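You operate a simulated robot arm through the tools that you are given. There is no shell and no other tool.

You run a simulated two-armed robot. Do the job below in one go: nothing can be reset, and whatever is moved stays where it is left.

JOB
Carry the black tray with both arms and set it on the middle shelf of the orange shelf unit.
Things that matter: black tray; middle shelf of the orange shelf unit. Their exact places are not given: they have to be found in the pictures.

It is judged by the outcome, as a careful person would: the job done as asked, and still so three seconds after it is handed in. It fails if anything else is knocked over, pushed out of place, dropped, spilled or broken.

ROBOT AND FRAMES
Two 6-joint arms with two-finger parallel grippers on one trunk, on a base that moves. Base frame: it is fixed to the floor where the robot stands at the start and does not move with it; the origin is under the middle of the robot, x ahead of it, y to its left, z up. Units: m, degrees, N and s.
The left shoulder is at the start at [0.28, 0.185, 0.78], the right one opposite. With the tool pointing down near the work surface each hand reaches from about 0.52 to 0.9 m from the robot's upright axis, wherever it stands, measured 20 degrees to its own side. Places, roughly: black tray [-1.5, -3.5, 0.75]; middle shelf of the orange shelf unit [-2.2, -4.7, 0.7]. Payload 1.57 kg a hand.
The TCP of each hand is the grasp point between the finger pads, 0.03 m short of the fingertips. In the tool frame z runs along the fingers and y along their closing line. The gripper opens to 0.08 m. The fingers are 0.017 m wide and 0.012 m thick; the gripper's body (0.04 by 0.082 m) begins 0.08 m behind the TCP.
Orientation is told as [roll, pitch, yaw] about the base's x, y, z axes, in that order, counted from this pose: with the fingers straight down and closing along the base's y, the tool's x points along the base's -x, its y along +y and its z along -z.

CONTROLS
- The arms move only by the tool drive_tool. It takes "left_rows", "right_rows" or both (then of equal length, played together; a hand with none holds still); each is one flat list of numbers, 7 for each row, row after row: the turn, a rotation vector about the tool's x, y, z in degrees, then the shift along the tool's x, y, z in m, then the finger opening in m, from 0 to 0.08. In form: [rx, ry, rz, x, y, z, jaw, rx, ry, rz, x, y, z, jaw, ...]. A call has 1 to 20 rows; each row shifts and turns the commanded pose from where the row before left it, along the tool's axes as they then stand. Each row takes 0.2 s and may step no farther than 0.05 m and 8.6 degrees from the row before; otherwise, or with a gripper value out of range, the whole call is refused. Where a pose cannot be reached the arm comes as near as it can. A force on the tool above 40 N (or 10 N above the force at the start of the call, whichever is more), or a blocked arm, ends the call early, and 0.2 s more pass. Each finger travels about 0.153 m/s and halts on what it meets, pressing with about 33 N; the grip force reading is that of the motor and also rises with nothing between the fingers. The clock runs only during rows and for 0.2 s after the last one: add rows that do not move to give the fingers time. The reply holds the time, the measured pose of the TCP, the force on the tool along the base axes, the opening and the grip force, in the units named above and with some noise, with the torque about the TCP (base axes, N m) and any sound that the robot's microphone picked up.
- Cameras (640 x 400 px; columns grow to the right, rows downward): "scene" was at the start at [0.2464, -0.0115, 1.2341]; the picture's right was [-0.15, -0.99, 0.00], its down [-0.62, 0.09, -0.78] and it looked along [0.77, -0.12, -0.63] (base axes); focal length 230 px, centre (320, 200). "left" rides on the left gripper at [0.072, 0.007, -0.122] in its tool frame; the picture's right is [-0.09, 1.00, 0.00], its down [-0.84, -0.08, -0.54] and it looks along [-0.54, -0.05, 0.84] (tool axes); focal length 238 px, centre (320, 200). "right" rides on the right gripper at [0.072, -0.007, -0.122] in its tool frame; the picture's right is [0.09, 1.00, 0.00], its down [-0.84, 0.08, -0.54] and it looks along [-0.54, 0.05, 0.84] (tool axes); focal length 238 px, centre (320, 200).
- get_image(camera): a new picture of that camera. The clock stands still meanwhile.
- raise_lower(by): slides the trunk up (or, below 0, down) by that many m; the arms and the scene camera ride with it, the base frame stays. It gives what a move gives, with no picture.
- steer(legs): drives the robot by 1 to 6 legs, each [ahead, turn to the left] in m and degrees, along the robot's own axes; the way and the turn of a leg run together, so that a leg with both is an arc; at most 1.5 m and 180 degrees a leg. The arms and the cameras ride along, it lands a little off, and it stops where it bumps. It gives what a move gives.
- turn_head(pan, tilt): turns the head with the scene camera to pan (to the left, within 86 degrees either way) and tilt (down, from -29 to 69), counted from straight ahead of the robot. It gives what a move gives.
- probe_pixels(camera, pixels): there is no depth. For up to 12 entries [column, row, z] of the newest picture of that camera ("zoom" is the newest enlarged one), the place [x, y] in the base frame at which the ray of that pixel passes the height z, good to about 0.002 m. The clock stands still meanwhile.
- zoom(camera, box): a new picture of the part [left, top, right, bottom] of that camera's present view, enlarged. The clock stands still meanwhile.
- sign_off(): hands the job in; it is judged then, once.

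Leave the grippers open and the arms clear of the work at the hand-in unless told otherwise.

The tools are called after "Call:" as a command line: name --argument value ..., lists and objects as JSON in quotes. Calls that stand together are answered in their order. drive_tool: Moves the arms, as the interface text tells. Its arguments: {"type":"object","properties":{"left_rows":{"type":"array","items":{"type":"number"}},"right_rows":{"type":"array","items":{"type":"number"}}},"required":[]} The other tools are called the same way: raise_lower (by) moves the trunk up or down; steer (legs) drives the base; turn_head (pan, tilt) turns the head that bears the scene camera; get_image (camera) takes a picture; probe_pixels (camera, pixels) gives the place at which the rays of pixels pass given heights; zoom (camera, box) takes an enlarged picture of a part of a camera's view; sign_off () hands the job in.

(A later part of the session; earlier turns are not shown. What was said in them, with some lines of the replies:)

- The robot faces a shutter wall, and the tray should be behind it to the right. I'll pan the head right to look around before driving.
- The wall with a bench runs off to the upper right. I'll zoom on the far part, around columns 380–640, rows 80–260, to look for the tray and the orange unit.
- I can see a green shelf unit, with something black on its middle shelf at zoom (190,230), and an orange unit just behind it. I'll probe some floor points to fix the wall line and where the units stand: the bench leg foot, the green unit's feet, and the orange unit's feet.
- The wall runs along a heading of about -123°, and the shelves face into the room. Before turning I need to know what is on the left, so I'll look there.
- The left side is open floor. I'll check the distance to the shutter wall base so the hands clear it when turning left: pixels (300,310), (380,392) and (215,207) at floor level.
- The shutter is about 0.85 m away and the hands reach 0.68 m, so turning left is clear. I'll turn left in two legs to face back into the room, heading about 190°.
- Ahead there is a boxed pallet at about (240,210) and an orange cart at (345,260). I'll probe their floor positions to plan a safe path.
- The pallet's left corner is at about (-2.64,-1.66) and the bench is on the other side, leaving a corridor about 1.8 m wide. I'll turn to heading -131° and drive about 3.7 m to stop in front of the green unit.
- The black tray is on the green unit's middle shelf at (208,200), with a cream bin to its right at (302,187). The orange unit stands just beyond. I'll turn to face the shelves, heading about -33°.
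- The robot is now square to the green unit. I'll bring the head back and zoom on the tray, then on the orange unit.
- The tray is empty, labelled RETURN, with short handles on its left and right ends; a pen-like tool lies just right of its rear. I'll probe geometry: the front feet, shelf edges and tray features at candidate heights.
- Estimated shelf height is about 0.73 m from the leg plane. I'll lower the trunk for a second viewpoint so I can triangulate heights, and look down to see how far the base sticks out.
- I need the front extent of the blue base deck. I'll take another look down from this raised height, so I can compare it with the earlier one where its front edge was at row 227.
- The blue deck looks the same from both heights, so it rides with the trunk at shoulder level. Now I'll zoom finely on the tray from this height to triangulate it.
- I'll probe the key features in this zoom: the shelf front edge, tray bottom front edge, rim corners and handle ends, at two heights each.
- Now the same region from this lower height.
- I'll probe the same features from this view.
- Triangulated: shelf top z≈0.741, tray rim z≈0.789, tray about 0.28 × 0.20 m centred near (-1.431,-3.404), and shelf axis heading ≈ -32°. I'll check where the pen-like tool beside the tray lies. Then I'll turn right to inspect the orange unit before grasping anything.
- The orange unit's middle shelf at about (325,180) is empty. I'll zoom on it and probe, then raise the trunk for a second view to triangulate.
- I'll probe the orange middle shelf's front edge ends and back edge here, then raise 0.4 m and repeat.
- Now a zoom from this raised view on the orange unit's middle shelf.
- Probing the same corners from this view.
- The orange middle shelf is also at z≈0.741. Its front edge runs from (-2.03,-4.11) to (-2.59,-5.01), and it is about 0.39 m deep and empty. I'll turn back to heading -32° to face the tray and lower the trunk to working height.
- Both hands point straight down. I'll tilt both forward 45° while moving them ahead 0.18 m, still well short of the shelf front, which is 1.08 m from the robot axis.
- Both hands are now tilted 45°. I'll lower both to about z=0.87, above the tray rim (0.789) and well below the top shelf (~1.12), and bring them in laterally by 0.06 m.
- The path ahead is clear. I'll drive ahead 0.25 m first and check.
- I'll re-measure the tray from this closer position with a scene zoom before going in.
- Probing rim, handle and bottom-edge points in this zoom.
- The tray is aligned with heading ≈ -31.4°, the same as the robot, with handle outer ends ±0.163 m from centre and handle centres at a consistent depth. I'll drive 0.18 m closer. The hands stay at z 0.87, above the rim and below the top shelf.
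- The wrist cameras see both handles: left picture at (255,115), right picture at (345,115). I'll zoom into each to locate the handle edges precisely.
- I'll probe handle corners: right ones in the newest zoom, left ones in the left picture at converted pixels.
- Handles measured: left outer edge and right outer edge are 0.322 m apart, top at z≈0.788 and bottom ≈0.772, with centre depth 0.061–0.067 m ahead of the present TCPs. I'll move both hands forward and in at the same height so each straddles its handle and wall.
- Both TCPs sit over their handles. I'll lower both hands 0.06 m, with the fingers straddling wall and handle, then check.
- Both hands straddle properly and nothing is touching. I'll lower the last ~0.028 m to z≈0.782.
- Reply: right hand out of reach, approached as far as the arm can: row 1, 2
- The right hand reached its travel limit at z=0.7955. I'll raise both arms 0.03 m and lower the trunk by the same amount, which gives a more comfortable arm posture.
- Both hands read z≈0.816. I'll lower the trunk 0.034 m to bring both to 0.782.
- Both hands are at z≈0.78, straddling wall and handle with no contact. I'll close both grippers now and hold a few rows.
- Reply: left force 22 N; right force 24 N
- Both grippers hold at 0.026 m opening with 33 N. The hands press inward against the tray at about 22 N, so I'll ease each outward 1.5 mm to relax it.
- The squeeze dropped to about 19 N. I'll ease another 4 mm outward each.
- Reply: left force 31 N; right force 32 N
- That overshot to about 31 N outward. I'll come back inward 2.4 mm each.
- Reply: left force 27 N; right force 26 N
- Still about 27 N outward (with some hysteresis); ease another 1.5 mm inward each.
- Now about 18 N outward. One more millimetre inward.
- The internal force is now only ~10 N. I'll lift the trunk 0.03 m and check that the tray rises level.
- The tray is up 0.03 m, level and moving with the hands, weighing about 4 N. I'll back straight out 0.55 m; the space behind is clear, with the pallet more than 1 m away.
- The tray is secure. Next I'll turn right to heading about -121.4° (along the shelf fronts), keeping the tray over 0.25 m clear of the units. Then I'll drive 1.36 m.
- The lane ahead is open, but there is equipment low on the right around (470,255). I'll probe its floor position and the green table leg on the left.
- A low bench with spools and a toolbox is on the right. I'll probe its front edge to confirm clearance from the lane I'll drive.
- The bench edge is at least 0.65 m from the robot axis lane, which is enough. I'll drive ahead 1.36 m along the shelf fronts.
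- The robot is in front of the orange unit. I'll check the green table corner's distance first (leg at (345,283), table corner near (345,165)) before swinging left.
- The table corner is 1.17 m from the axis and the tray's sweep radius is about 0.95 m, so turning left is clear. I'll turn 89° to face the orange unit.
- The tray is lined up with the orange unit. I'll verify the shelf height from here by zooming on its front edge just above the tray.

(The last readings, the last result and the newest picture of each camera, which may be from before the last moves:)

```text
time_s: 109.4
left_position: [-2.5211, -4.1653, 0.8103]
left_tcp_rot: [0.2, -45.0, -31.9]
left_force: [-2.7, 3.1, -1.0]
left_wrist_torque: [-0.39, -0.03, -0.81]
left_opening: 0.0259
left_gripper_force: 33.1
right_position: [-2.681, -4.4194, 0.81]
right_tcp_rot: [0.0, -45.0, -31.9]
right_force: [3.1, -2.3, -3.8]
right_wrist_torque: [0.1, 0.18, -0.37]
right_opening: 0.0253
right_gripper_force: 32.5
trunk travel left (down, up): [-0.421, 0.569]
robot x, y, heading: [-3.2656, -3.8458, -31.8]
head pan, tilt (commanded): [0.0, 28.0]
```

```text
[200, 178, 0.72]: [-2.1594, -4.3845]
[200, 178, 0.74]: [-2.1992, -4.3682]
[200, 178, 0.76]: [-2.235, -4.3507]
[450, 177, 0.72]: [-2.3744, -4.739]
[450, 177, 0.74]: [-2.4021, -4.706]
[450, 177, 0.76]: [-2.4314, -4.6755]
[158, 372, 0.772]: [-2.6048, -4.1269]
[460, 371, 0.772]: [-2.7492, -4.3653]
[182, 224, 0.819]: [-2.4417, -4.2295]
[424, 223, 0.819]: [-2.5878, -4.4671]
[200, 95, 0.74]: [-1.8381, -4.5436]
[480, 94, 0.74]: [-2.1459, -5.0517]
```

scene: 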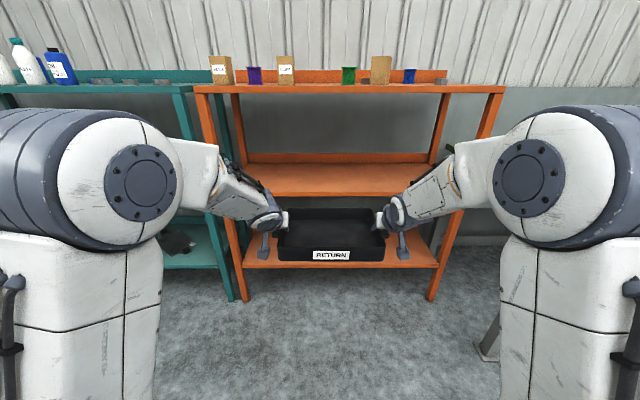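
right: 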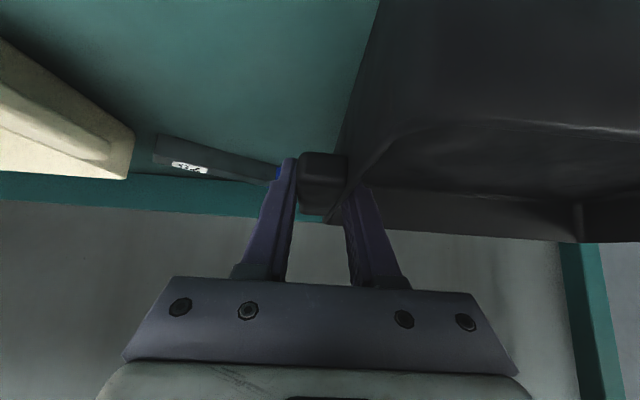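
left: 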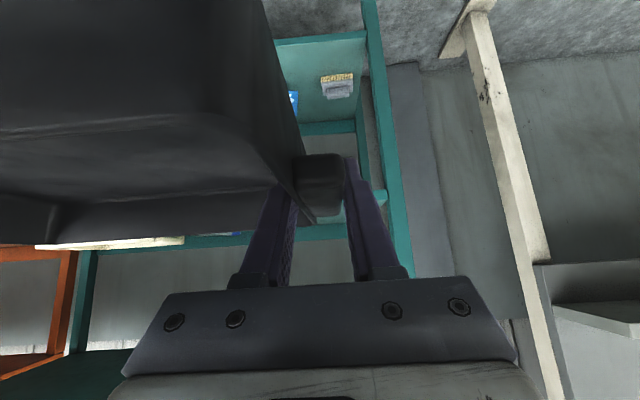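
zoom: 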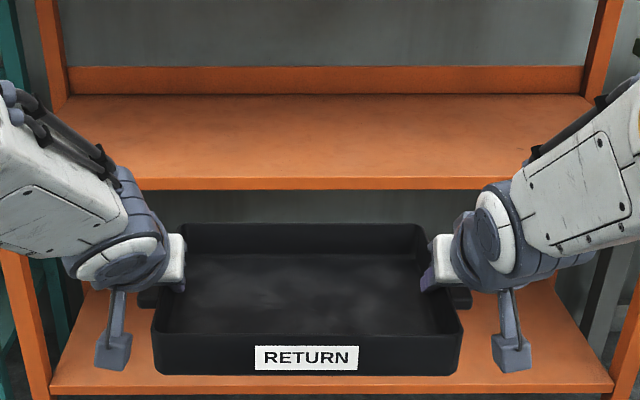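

The shelf top is confirmed at z≈0.74 with its front edge 0.48 m ahead of the tray's front side. I'll raise the trunk 0.015 m for clearance, giving about 0.045 m under the tray. Then I'll drive ahead in two stages.

Call:
raise_lower --by 0.015

Call:
steer --legs '[[0.3, 0]]'

Call:
get_image --camera "scene"

Call:
get_image --camera "right"

```text
time_s: 110.0
left_position: [-2.5226, -4.1663, 0.8243]
left_tcp_rot: [0.1, -44.8, -31.9]
left_force: [-3.0, 1.7, -0.9]
left_wrist_torque: [-0.4, 0.11, -0.8]
left_opening: 0.0258
left_gripper_force: 33.4
right_position: [-2.6824, -4.4176, 0.8259]
right_tcp_rot: [0.0, -45.0, -31.9]
right_force: [2.0, -2.5, -3.5]
right_wrist_torque: [0.1, 0.11, -0.38]
right_opening: 0.0262
right_gripper_force: 33.3
trunk travel left (down, up): [-0.436, 0.554]
robot x, y, heading: [-3.2682, -3.8439, -31.9]
head pan, tilt (commanded): [0.0, 28.0]
```

```text
time_s: 112.1
left_position: [-2.2663, -4.3244, 0.8247]
left_tcp_rot: [0.1, -44.9, -31.8]
left_force: [-3.2, 2.3, -0.2]
left_wrist_torque: [-0.29, 0.23, -0.66]
left_opening: 0.026
left_gripper_force: 32.7
right_position: [-2.4252, -4.5756, 0.8261]
right_tcp_rot: [0.0, -44.9, -31.8]
right_force: [2.3, -1.9, -3.3]
right_wrist_torque: [-0.11, 0.01, -0.29]
right_opening: 0.0259
right_gripper_force: 33.2
trunk travel left (down, up): [-0.436, 0.554]
robot x, y, heading: [-3.0096, -4.0017, -31.9]
head pan, tilt (commanded): [0.0, 28.0]
```

```text
taken
```

scene: 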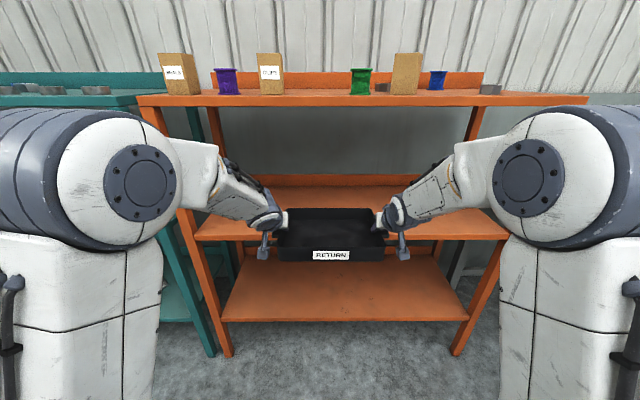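

```text
taken
```

right: 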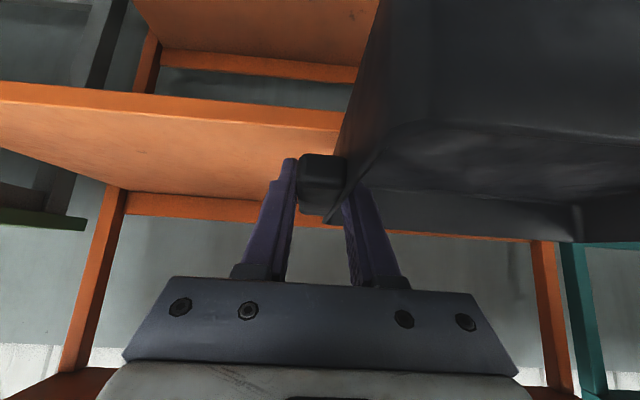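

All is clear and the tray is above the shelf height. I'll drive the remaining 0.235 m so the tray sits about 5 cm behind the shelf's front edge.

Call:
steer --legs '[[0.235, 0]]'

Call:
get_image --camera "scene"

Call:
get_image --camera "right"

Call:
get_image --camera "left"

```text
time_s: 113.8
left_position: [-2.0613, -4.4454, 0.8248]
left_tcp_rot: [0.1, -44.9, -31.5]
left_force: [-2.7, 2.3, -1.0]
left_wrist_torque: [-0.39, 0.05, -0.75]
left_opening: 0.026
left_gripper_force: 33.0
right_position: [-2.2181, -4.6979, 0.8258]
right_tcp_rot: [0.0, -44.9, -31.5]
right_force: [3.6, -2.0, -3.3]
right_wrist_torque: [0.12, 0.13, -0.36]
right_opening: 0.0258
right_gripper_force: 33.2
trunk travel left (down, up): [-0.436, 0.554]
robot x, y, heading: [-2.8089, -4.1265, -31.6]
head pan, tilt (commanded): [0.0, 28.0]
```

```text
taken
```

scene: 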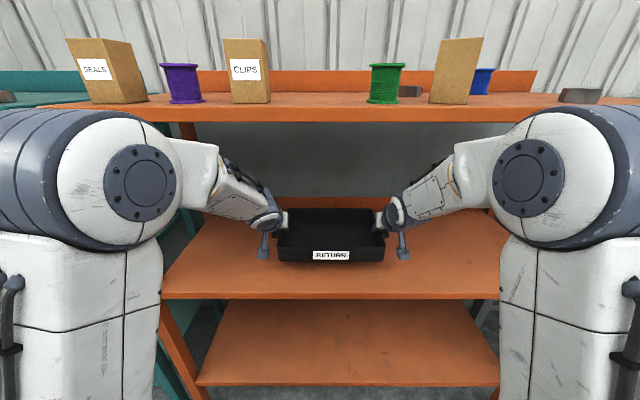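

```text
taken
```

right: 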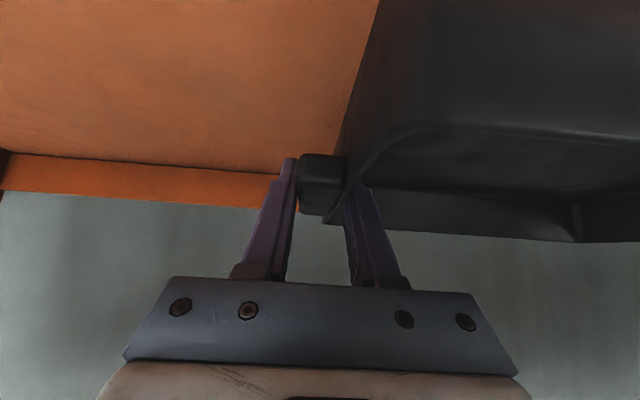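

```text
taken
```

left: 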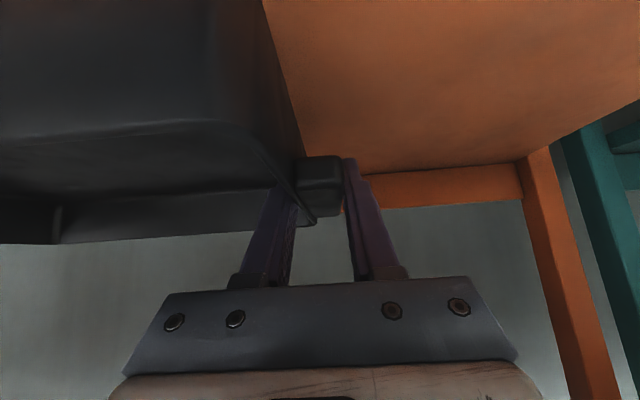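

The tray is over the orange middle shelf, centred about 0.155 m behind the front edge. I'll lower the trunk 0.038 m first, leaving a few millimetres.

Call:
raise_lower --by -0.038

Call:
zoom --camera "scene" --box '[230, 170, 438, 300]'

```text
time_s: 114.7
left_position: [-2.0609, -4.445, 0.7867]
left_tcp_rot: [0.1, -44.9, -31.5]
left_force: [-2.5, 1.8, -0.9]
left_wrist_torque: [-0.31, 0.08, -0.68]
left_opening: 0.0257
left_gripper_force: 33.1
right_position: [-2.2184, -4.698, 0.7885]
right_tcp_rot: [0.1, -44.9, -31.5]
right_force: [2.5, -1.9, -3.4]
right_wrist_torque: [0.07, 0.05, -0.23]
right_opening: 0.0258
right_gripper_force: 32.6
trunk travel left (down, up): [-0.398, 0.592]
robot x, y, heading: [-2.8081, -4.1261, -31.5]
head pan, tilt (commanded): [0.0, 28.0]
```

```text
3.08 times, centred on (334, 235) of scene
```

zoom: 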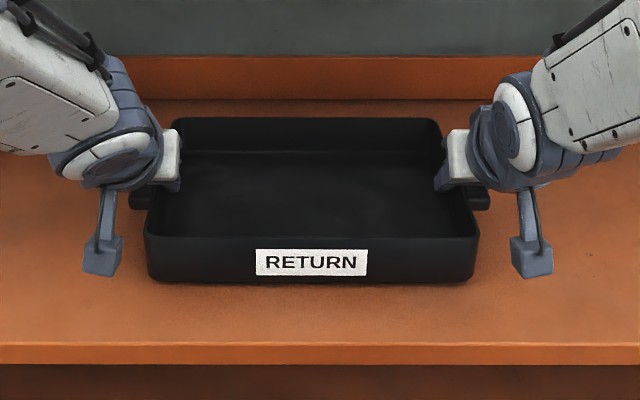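

Still carried, with a few millimetres to go. I'll lower in small steps and watch the vertical force.

Call:
raise_lower --by -0.005

Call:
raise_lower --by -0.002

```text
time_s: 115.2
left_position: [-2.0608, -4.4446, 0.7813]
left_tcp_rot: [0.1, -44.9, -31.5]
left_force: [-2.9, 2.2, -1.0]
left_wrist_torque: [-0.39, -0.07, -0.75]
left_opening: 0.0255
left_gripper_force: 32.3
right_position: [-2.2186, -4.6972, 0.7834]
right_tcp_rot: [0.0, -44.9, -31.5]
right_force: [2.9, -3.0, -3.2]
right_wrist_torque: [0.19, 0.18, -0.32]
right_opening: 0.0259
right_gripper_force: 33.1
trunk travel left (down, up): [-0.393, 0.597]
robot x, y, heading: [-2.8104, -4.1291, -31.5]
head pan, tilt (commanded): [0.0, 28.0]
```

```text
time_s: 115.7
left_position: [-2.0606, -4.4453, 0.7809]
left_tcp_rot: [0.1, -45.0, -31.3]
left_force: [-2.4, 2.1, -0.4]
left_wrist_torque: [-0.77, -0.42, -0.68]
left_opening: 0.0262
left_gripper_force: 32.7
right_position: [-2.2193, -4.698, 0.7816]
right_tcp_rot: [0.1, -45.1, -31.6]
right_force: [2.2, -2.6, -0.2]
right_wrist_torque: [0.14, 0.33, -0.25]
right_opening: 0.0259
right_gripper_force: 33.1
trunk travel left (down, up): [-0.391, 0.599]
robot x, y, heading: [-2.8046, -4.1279, -31.1]
head pan, tilt (commanded): [0.0, 28.0]
```

The right hand's load fell from 3.2 N to 0.2 N, so the tray is touching the shelf. One more millimetre to seat it.

Call:
raise_lower --by -0.001

Call:
zoom --camera "scene" --box '[230, 170, 438, 300]'

```text
time_s: 116.2
left_position: [-2.06, -4.4455, 0.7804]
left_tcp_rot: [0.1, -45.0, -31.4]
left_force: [-0.9, 0.7, 6.7]
left_wrist_torque: [0.01, 0.78, -0.56]
left_opening: 0.0258
left_gripper_force: 32.7
right_position: [-2.2184, -4.6982, 0.7814]
right_tcp_rot: [0.0, -45.0, -31.5]
right_force: [1.2, -2.3, 7.7]
right_wrist_torque: [0.49, 0.93, -0.21]
right_opening: 0.0257
right_gripper_force: 32.7
trunk travel left (down, up): [-0.39, 0.6]
robot x, y, heading: [-2.8075, -4.1296, -31.4]
head pan, tilt (commanded): [0.0, 28.0]
```

```text
3.08 times, centred on (334, 235) of scene
```

zoom: 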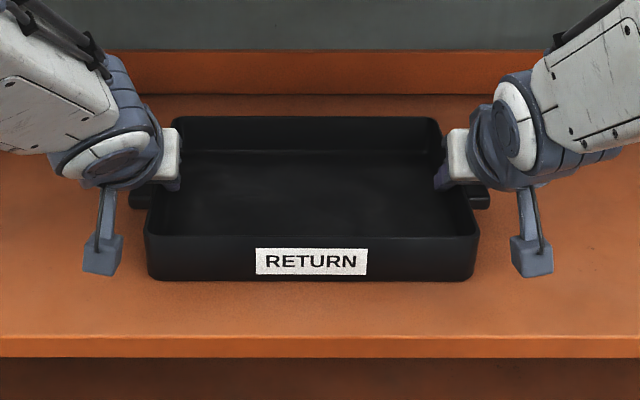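

The tray is seated, with both hands now pressing lightly on it (~7 N). I'll open both grippers gradually.

Call:
drive_tool --left_rows '[0, 0, 0, 0, 0, 0, 0.03, 0, 0, 0, 0, 0, 0, 0.045, 0, 0, 0, 0, 0, 0, 0.06, 0, 0, 0, 0, 0, 0, 0.08, 0, 0, 0, 0, 0, 0, 0.08]' --right_rows '[0, 0, 0, 0, 0, 0, 0.03, 0, 0, 0, 0, 0, 0, 0.045, 0, 0, 0, 0, 0, 0, 0.06, 0, 0, 0, 0, 0, 0, 0.08, 0, 0, 0, 0, 0, 0, 0.08]'

Call:
get_image --camera "left"

Call:
get_image --camera "right"

```text
time_s: 117.4
left_position: [-2.0611, -4.4453, 0.7783]
left_tcp_rot: [0.1, -44.9, -31.5]
left_force: [0.2, 0.3, 0.5]
left_wrist_torque: [-0.01, 0.0, 0.01]
left_opening: 0.0798
left_gripper_force: 0.0
right_position: [-2.2186, -4.6977, 0.7808]
right_tcp_rot: [0.1, -45.0, -31.6]
right_force: [0.5, 0.6, 0.6]
right_wrist_torque: [-0.03, -0.02, 0.01]
right_opening: 0.0799
right_gripper_force: 0.1
trunk travel left (down, up): [-0.39, 0.6]
robot x, y, heading: [-2.8089, -4.1314, -31.2]
head pan, tilt (commanded): [0.0, 28.0]
```

```text
taken
```

left: 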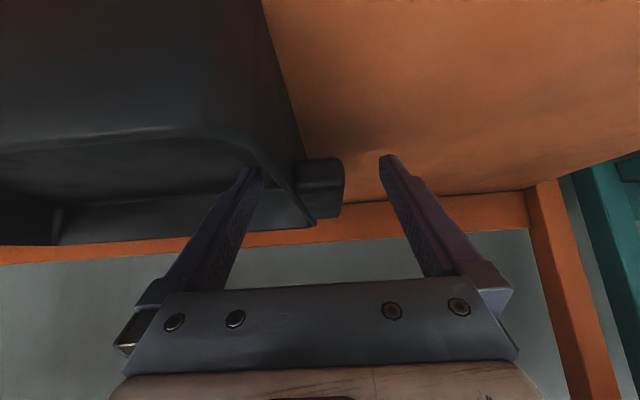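

```text
taken
```

right: 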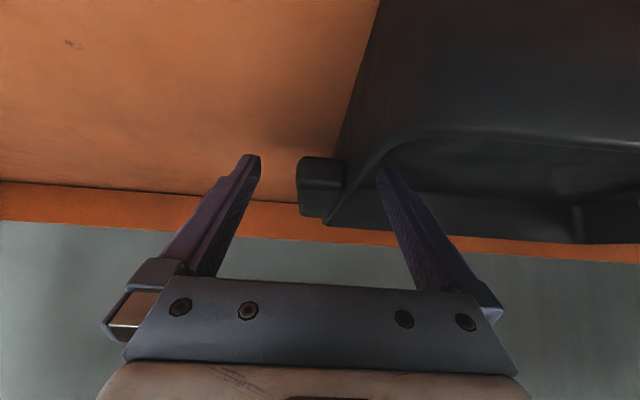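

Both hands are free of the tray. I'll withdraw each along its own finger axis (back and up) by 0.12 m.

Call:
drive_tool --left_rows '[0, 0, 0, 0, 0, -0.02, 0.08, 0, 0, 0, 0, 0, -0.03, 0.08, 0, 0, 0, 0, 0, -0.035, 0.08, 0, 0, 0, 0, 0, -0.035, 0.08, 0, 0, 0, 0, 0, 0, 0.08]' --right_rows '[0, 0, 0, 0, 0, -0.02, 0.08, 0, 0, 0, 0, 0, -0.03, 0.08, 0, 0, 0, 0, 0, -0.035, 0.08, 0, 0, 0, 0, 0, -0.035, 0.08, 0, 0, 0, 0, 0, 0, 0.08]'

Call:
get_image --camera "scene"

```text
time_s: 118.6
left_position: [-2.1339, -4.4018, 0.8626]
left_tcp_rot: [0.0, -44.8, -31.4]
left_force: [0.6, 0.3, -0.4]
left_wrist_torque: [0.0, -0.02, 0.02]
left_opening: 0.0797
left_gripper_force: 0.1
right_position: [-2.2916, -4.6551, 0.8617]
right_tcp_rot: [0.0, -44.9, -31.6]
right_force: [-0.1, -0.8, 0.0]
right_wrist_torque: [0.0, 0.0, -0.01]
right_opening: 0.0801
right_gripper_force: 0.0
trunk travel left (down, up): [-0.39, 0.6]
robot x, y, heading: [-2.8041, -4.1302, -31.3]
head pan, tilt (commanded): [0.0, 28.0]
```

```text
taken
```

scene: 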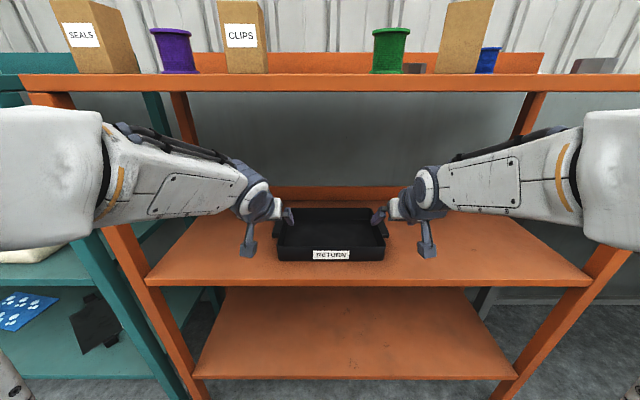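

The tray stays put and both hands are above the rim. I'll back the robot straight away 0.45 m.

Call:
steer --legs '[[-0.45, 0]]'

Call:
get_image --camera "scene"

Call:
zoom --camera "scene" --box '[220, 120, 444, 260]'

```text
time_s: 121.4
left_position: [-2.521, -4.1621, 0.8607]
left_tcp_rot: [0.1, -44.8, -31.1]
left_force: [0.4, -0.2, -0.1]
left_wrist_torque: [-0.02, 0.0, 0.01]
left_opening: 0.0799
left_gripper_force: 0.0
right_position: [-2.6752, -4.4152, 0.8631]
right_tcp_rot: [0.0, -45.0, -31.1]
right_force: [0.9, 0.6, -0.2]
right_wrist_torque: [0.01, 0.01, -0.04]
right_opening: 0.0803
right_gripper_force: 0.0
trunk travel left (down, up): [-0.39, 0.6]
robot x, y, heading: [-3.1963, -3.8937, -31.0]
head pan, tilt (commanded): [0.0, 28.0]
```

```text
taken
```

scene: 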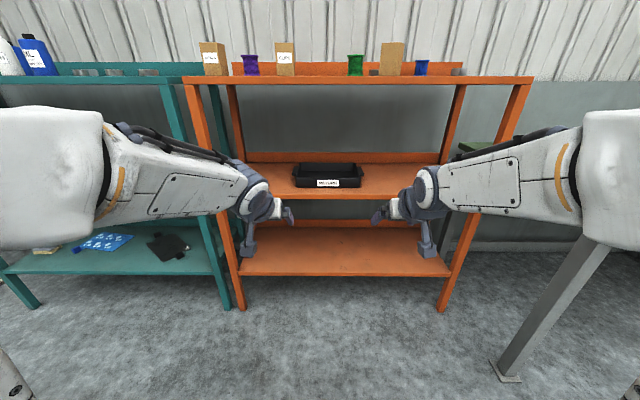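

```text
2.86 times, centred on (332, 190) of scene
```

zoom: 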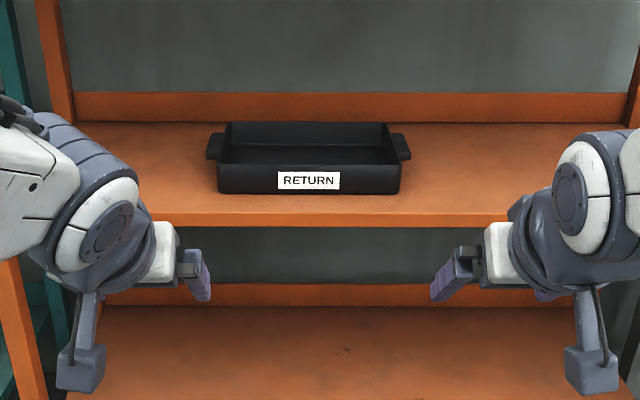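

The tray sits flat and fully on the orange middle shelf, and the arms are clear and open. A quick look left to confirm the green unit's items are undisturbed.

Call:
turn_head --pan 50 --tilt 20

Call:
get_image --camera "scene"

```text
time_s: 122.5
left_position: [-2.5205, -4.1625, 0.8616]
left_tcp_rot: [0.1, -45.0, -31.1]
left_force: [0.0, -0.3, 1.3]
left_wrist_torque: [0.02, 0.01, -0.01]
left_opening: 0.0797
left_gripper_force: 0.0
right_position: [-2.6749, -4.4153, 0.8624]
right_tcp_rot: [-0.1, -45.0, -31.2]
right_force: [-0.6, -0.2, -0.8]
right_wrist_torque: [-0.02, 0.02, -0.02]
right_opening: 0.0802
right_gripper_force: 0.1
trunk travel left (down, up): [-0.39, 0.6]
robot x, y, heading: [-3.1969, -3.893, -31.1]
head pan, tilt (commanded): [50.0, 20.0]
```

```text
taken
```

scene: 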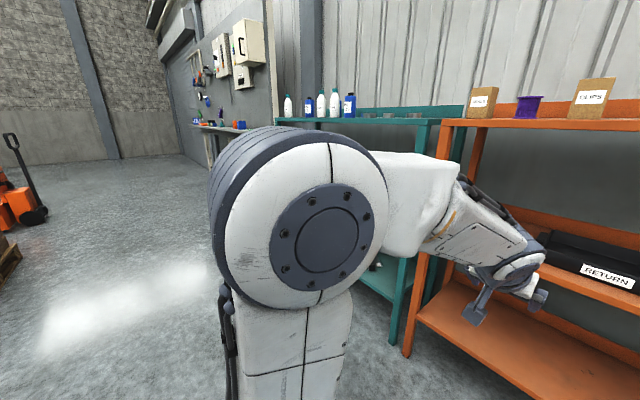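

The bottles on the green unit and the items on top of the orange unit are still standing, and the tray rests on the orange middle shelf. The grippers are open and the arms are clear, so I'm handing in.

Call:
sign_off

```text
The job is handed in.
```

The black tray is now on the middle shelf of the orange shelf unit, carried there with both arms. It sits flat, a little over 5 cm behind the shelf's front edge, and it stayed in place when I let go and backed away.

In the last pictures the bottles on the green unit and the items on top of the orange unit were still standing. My arm hid the green unit's lower shelves in that last look. I felt no contact there while taking the tray out, and the cream bin and the pen-like tool looked in place as I backed away.

The job is handed in, with both grippers open and the arms clear of the shelves.
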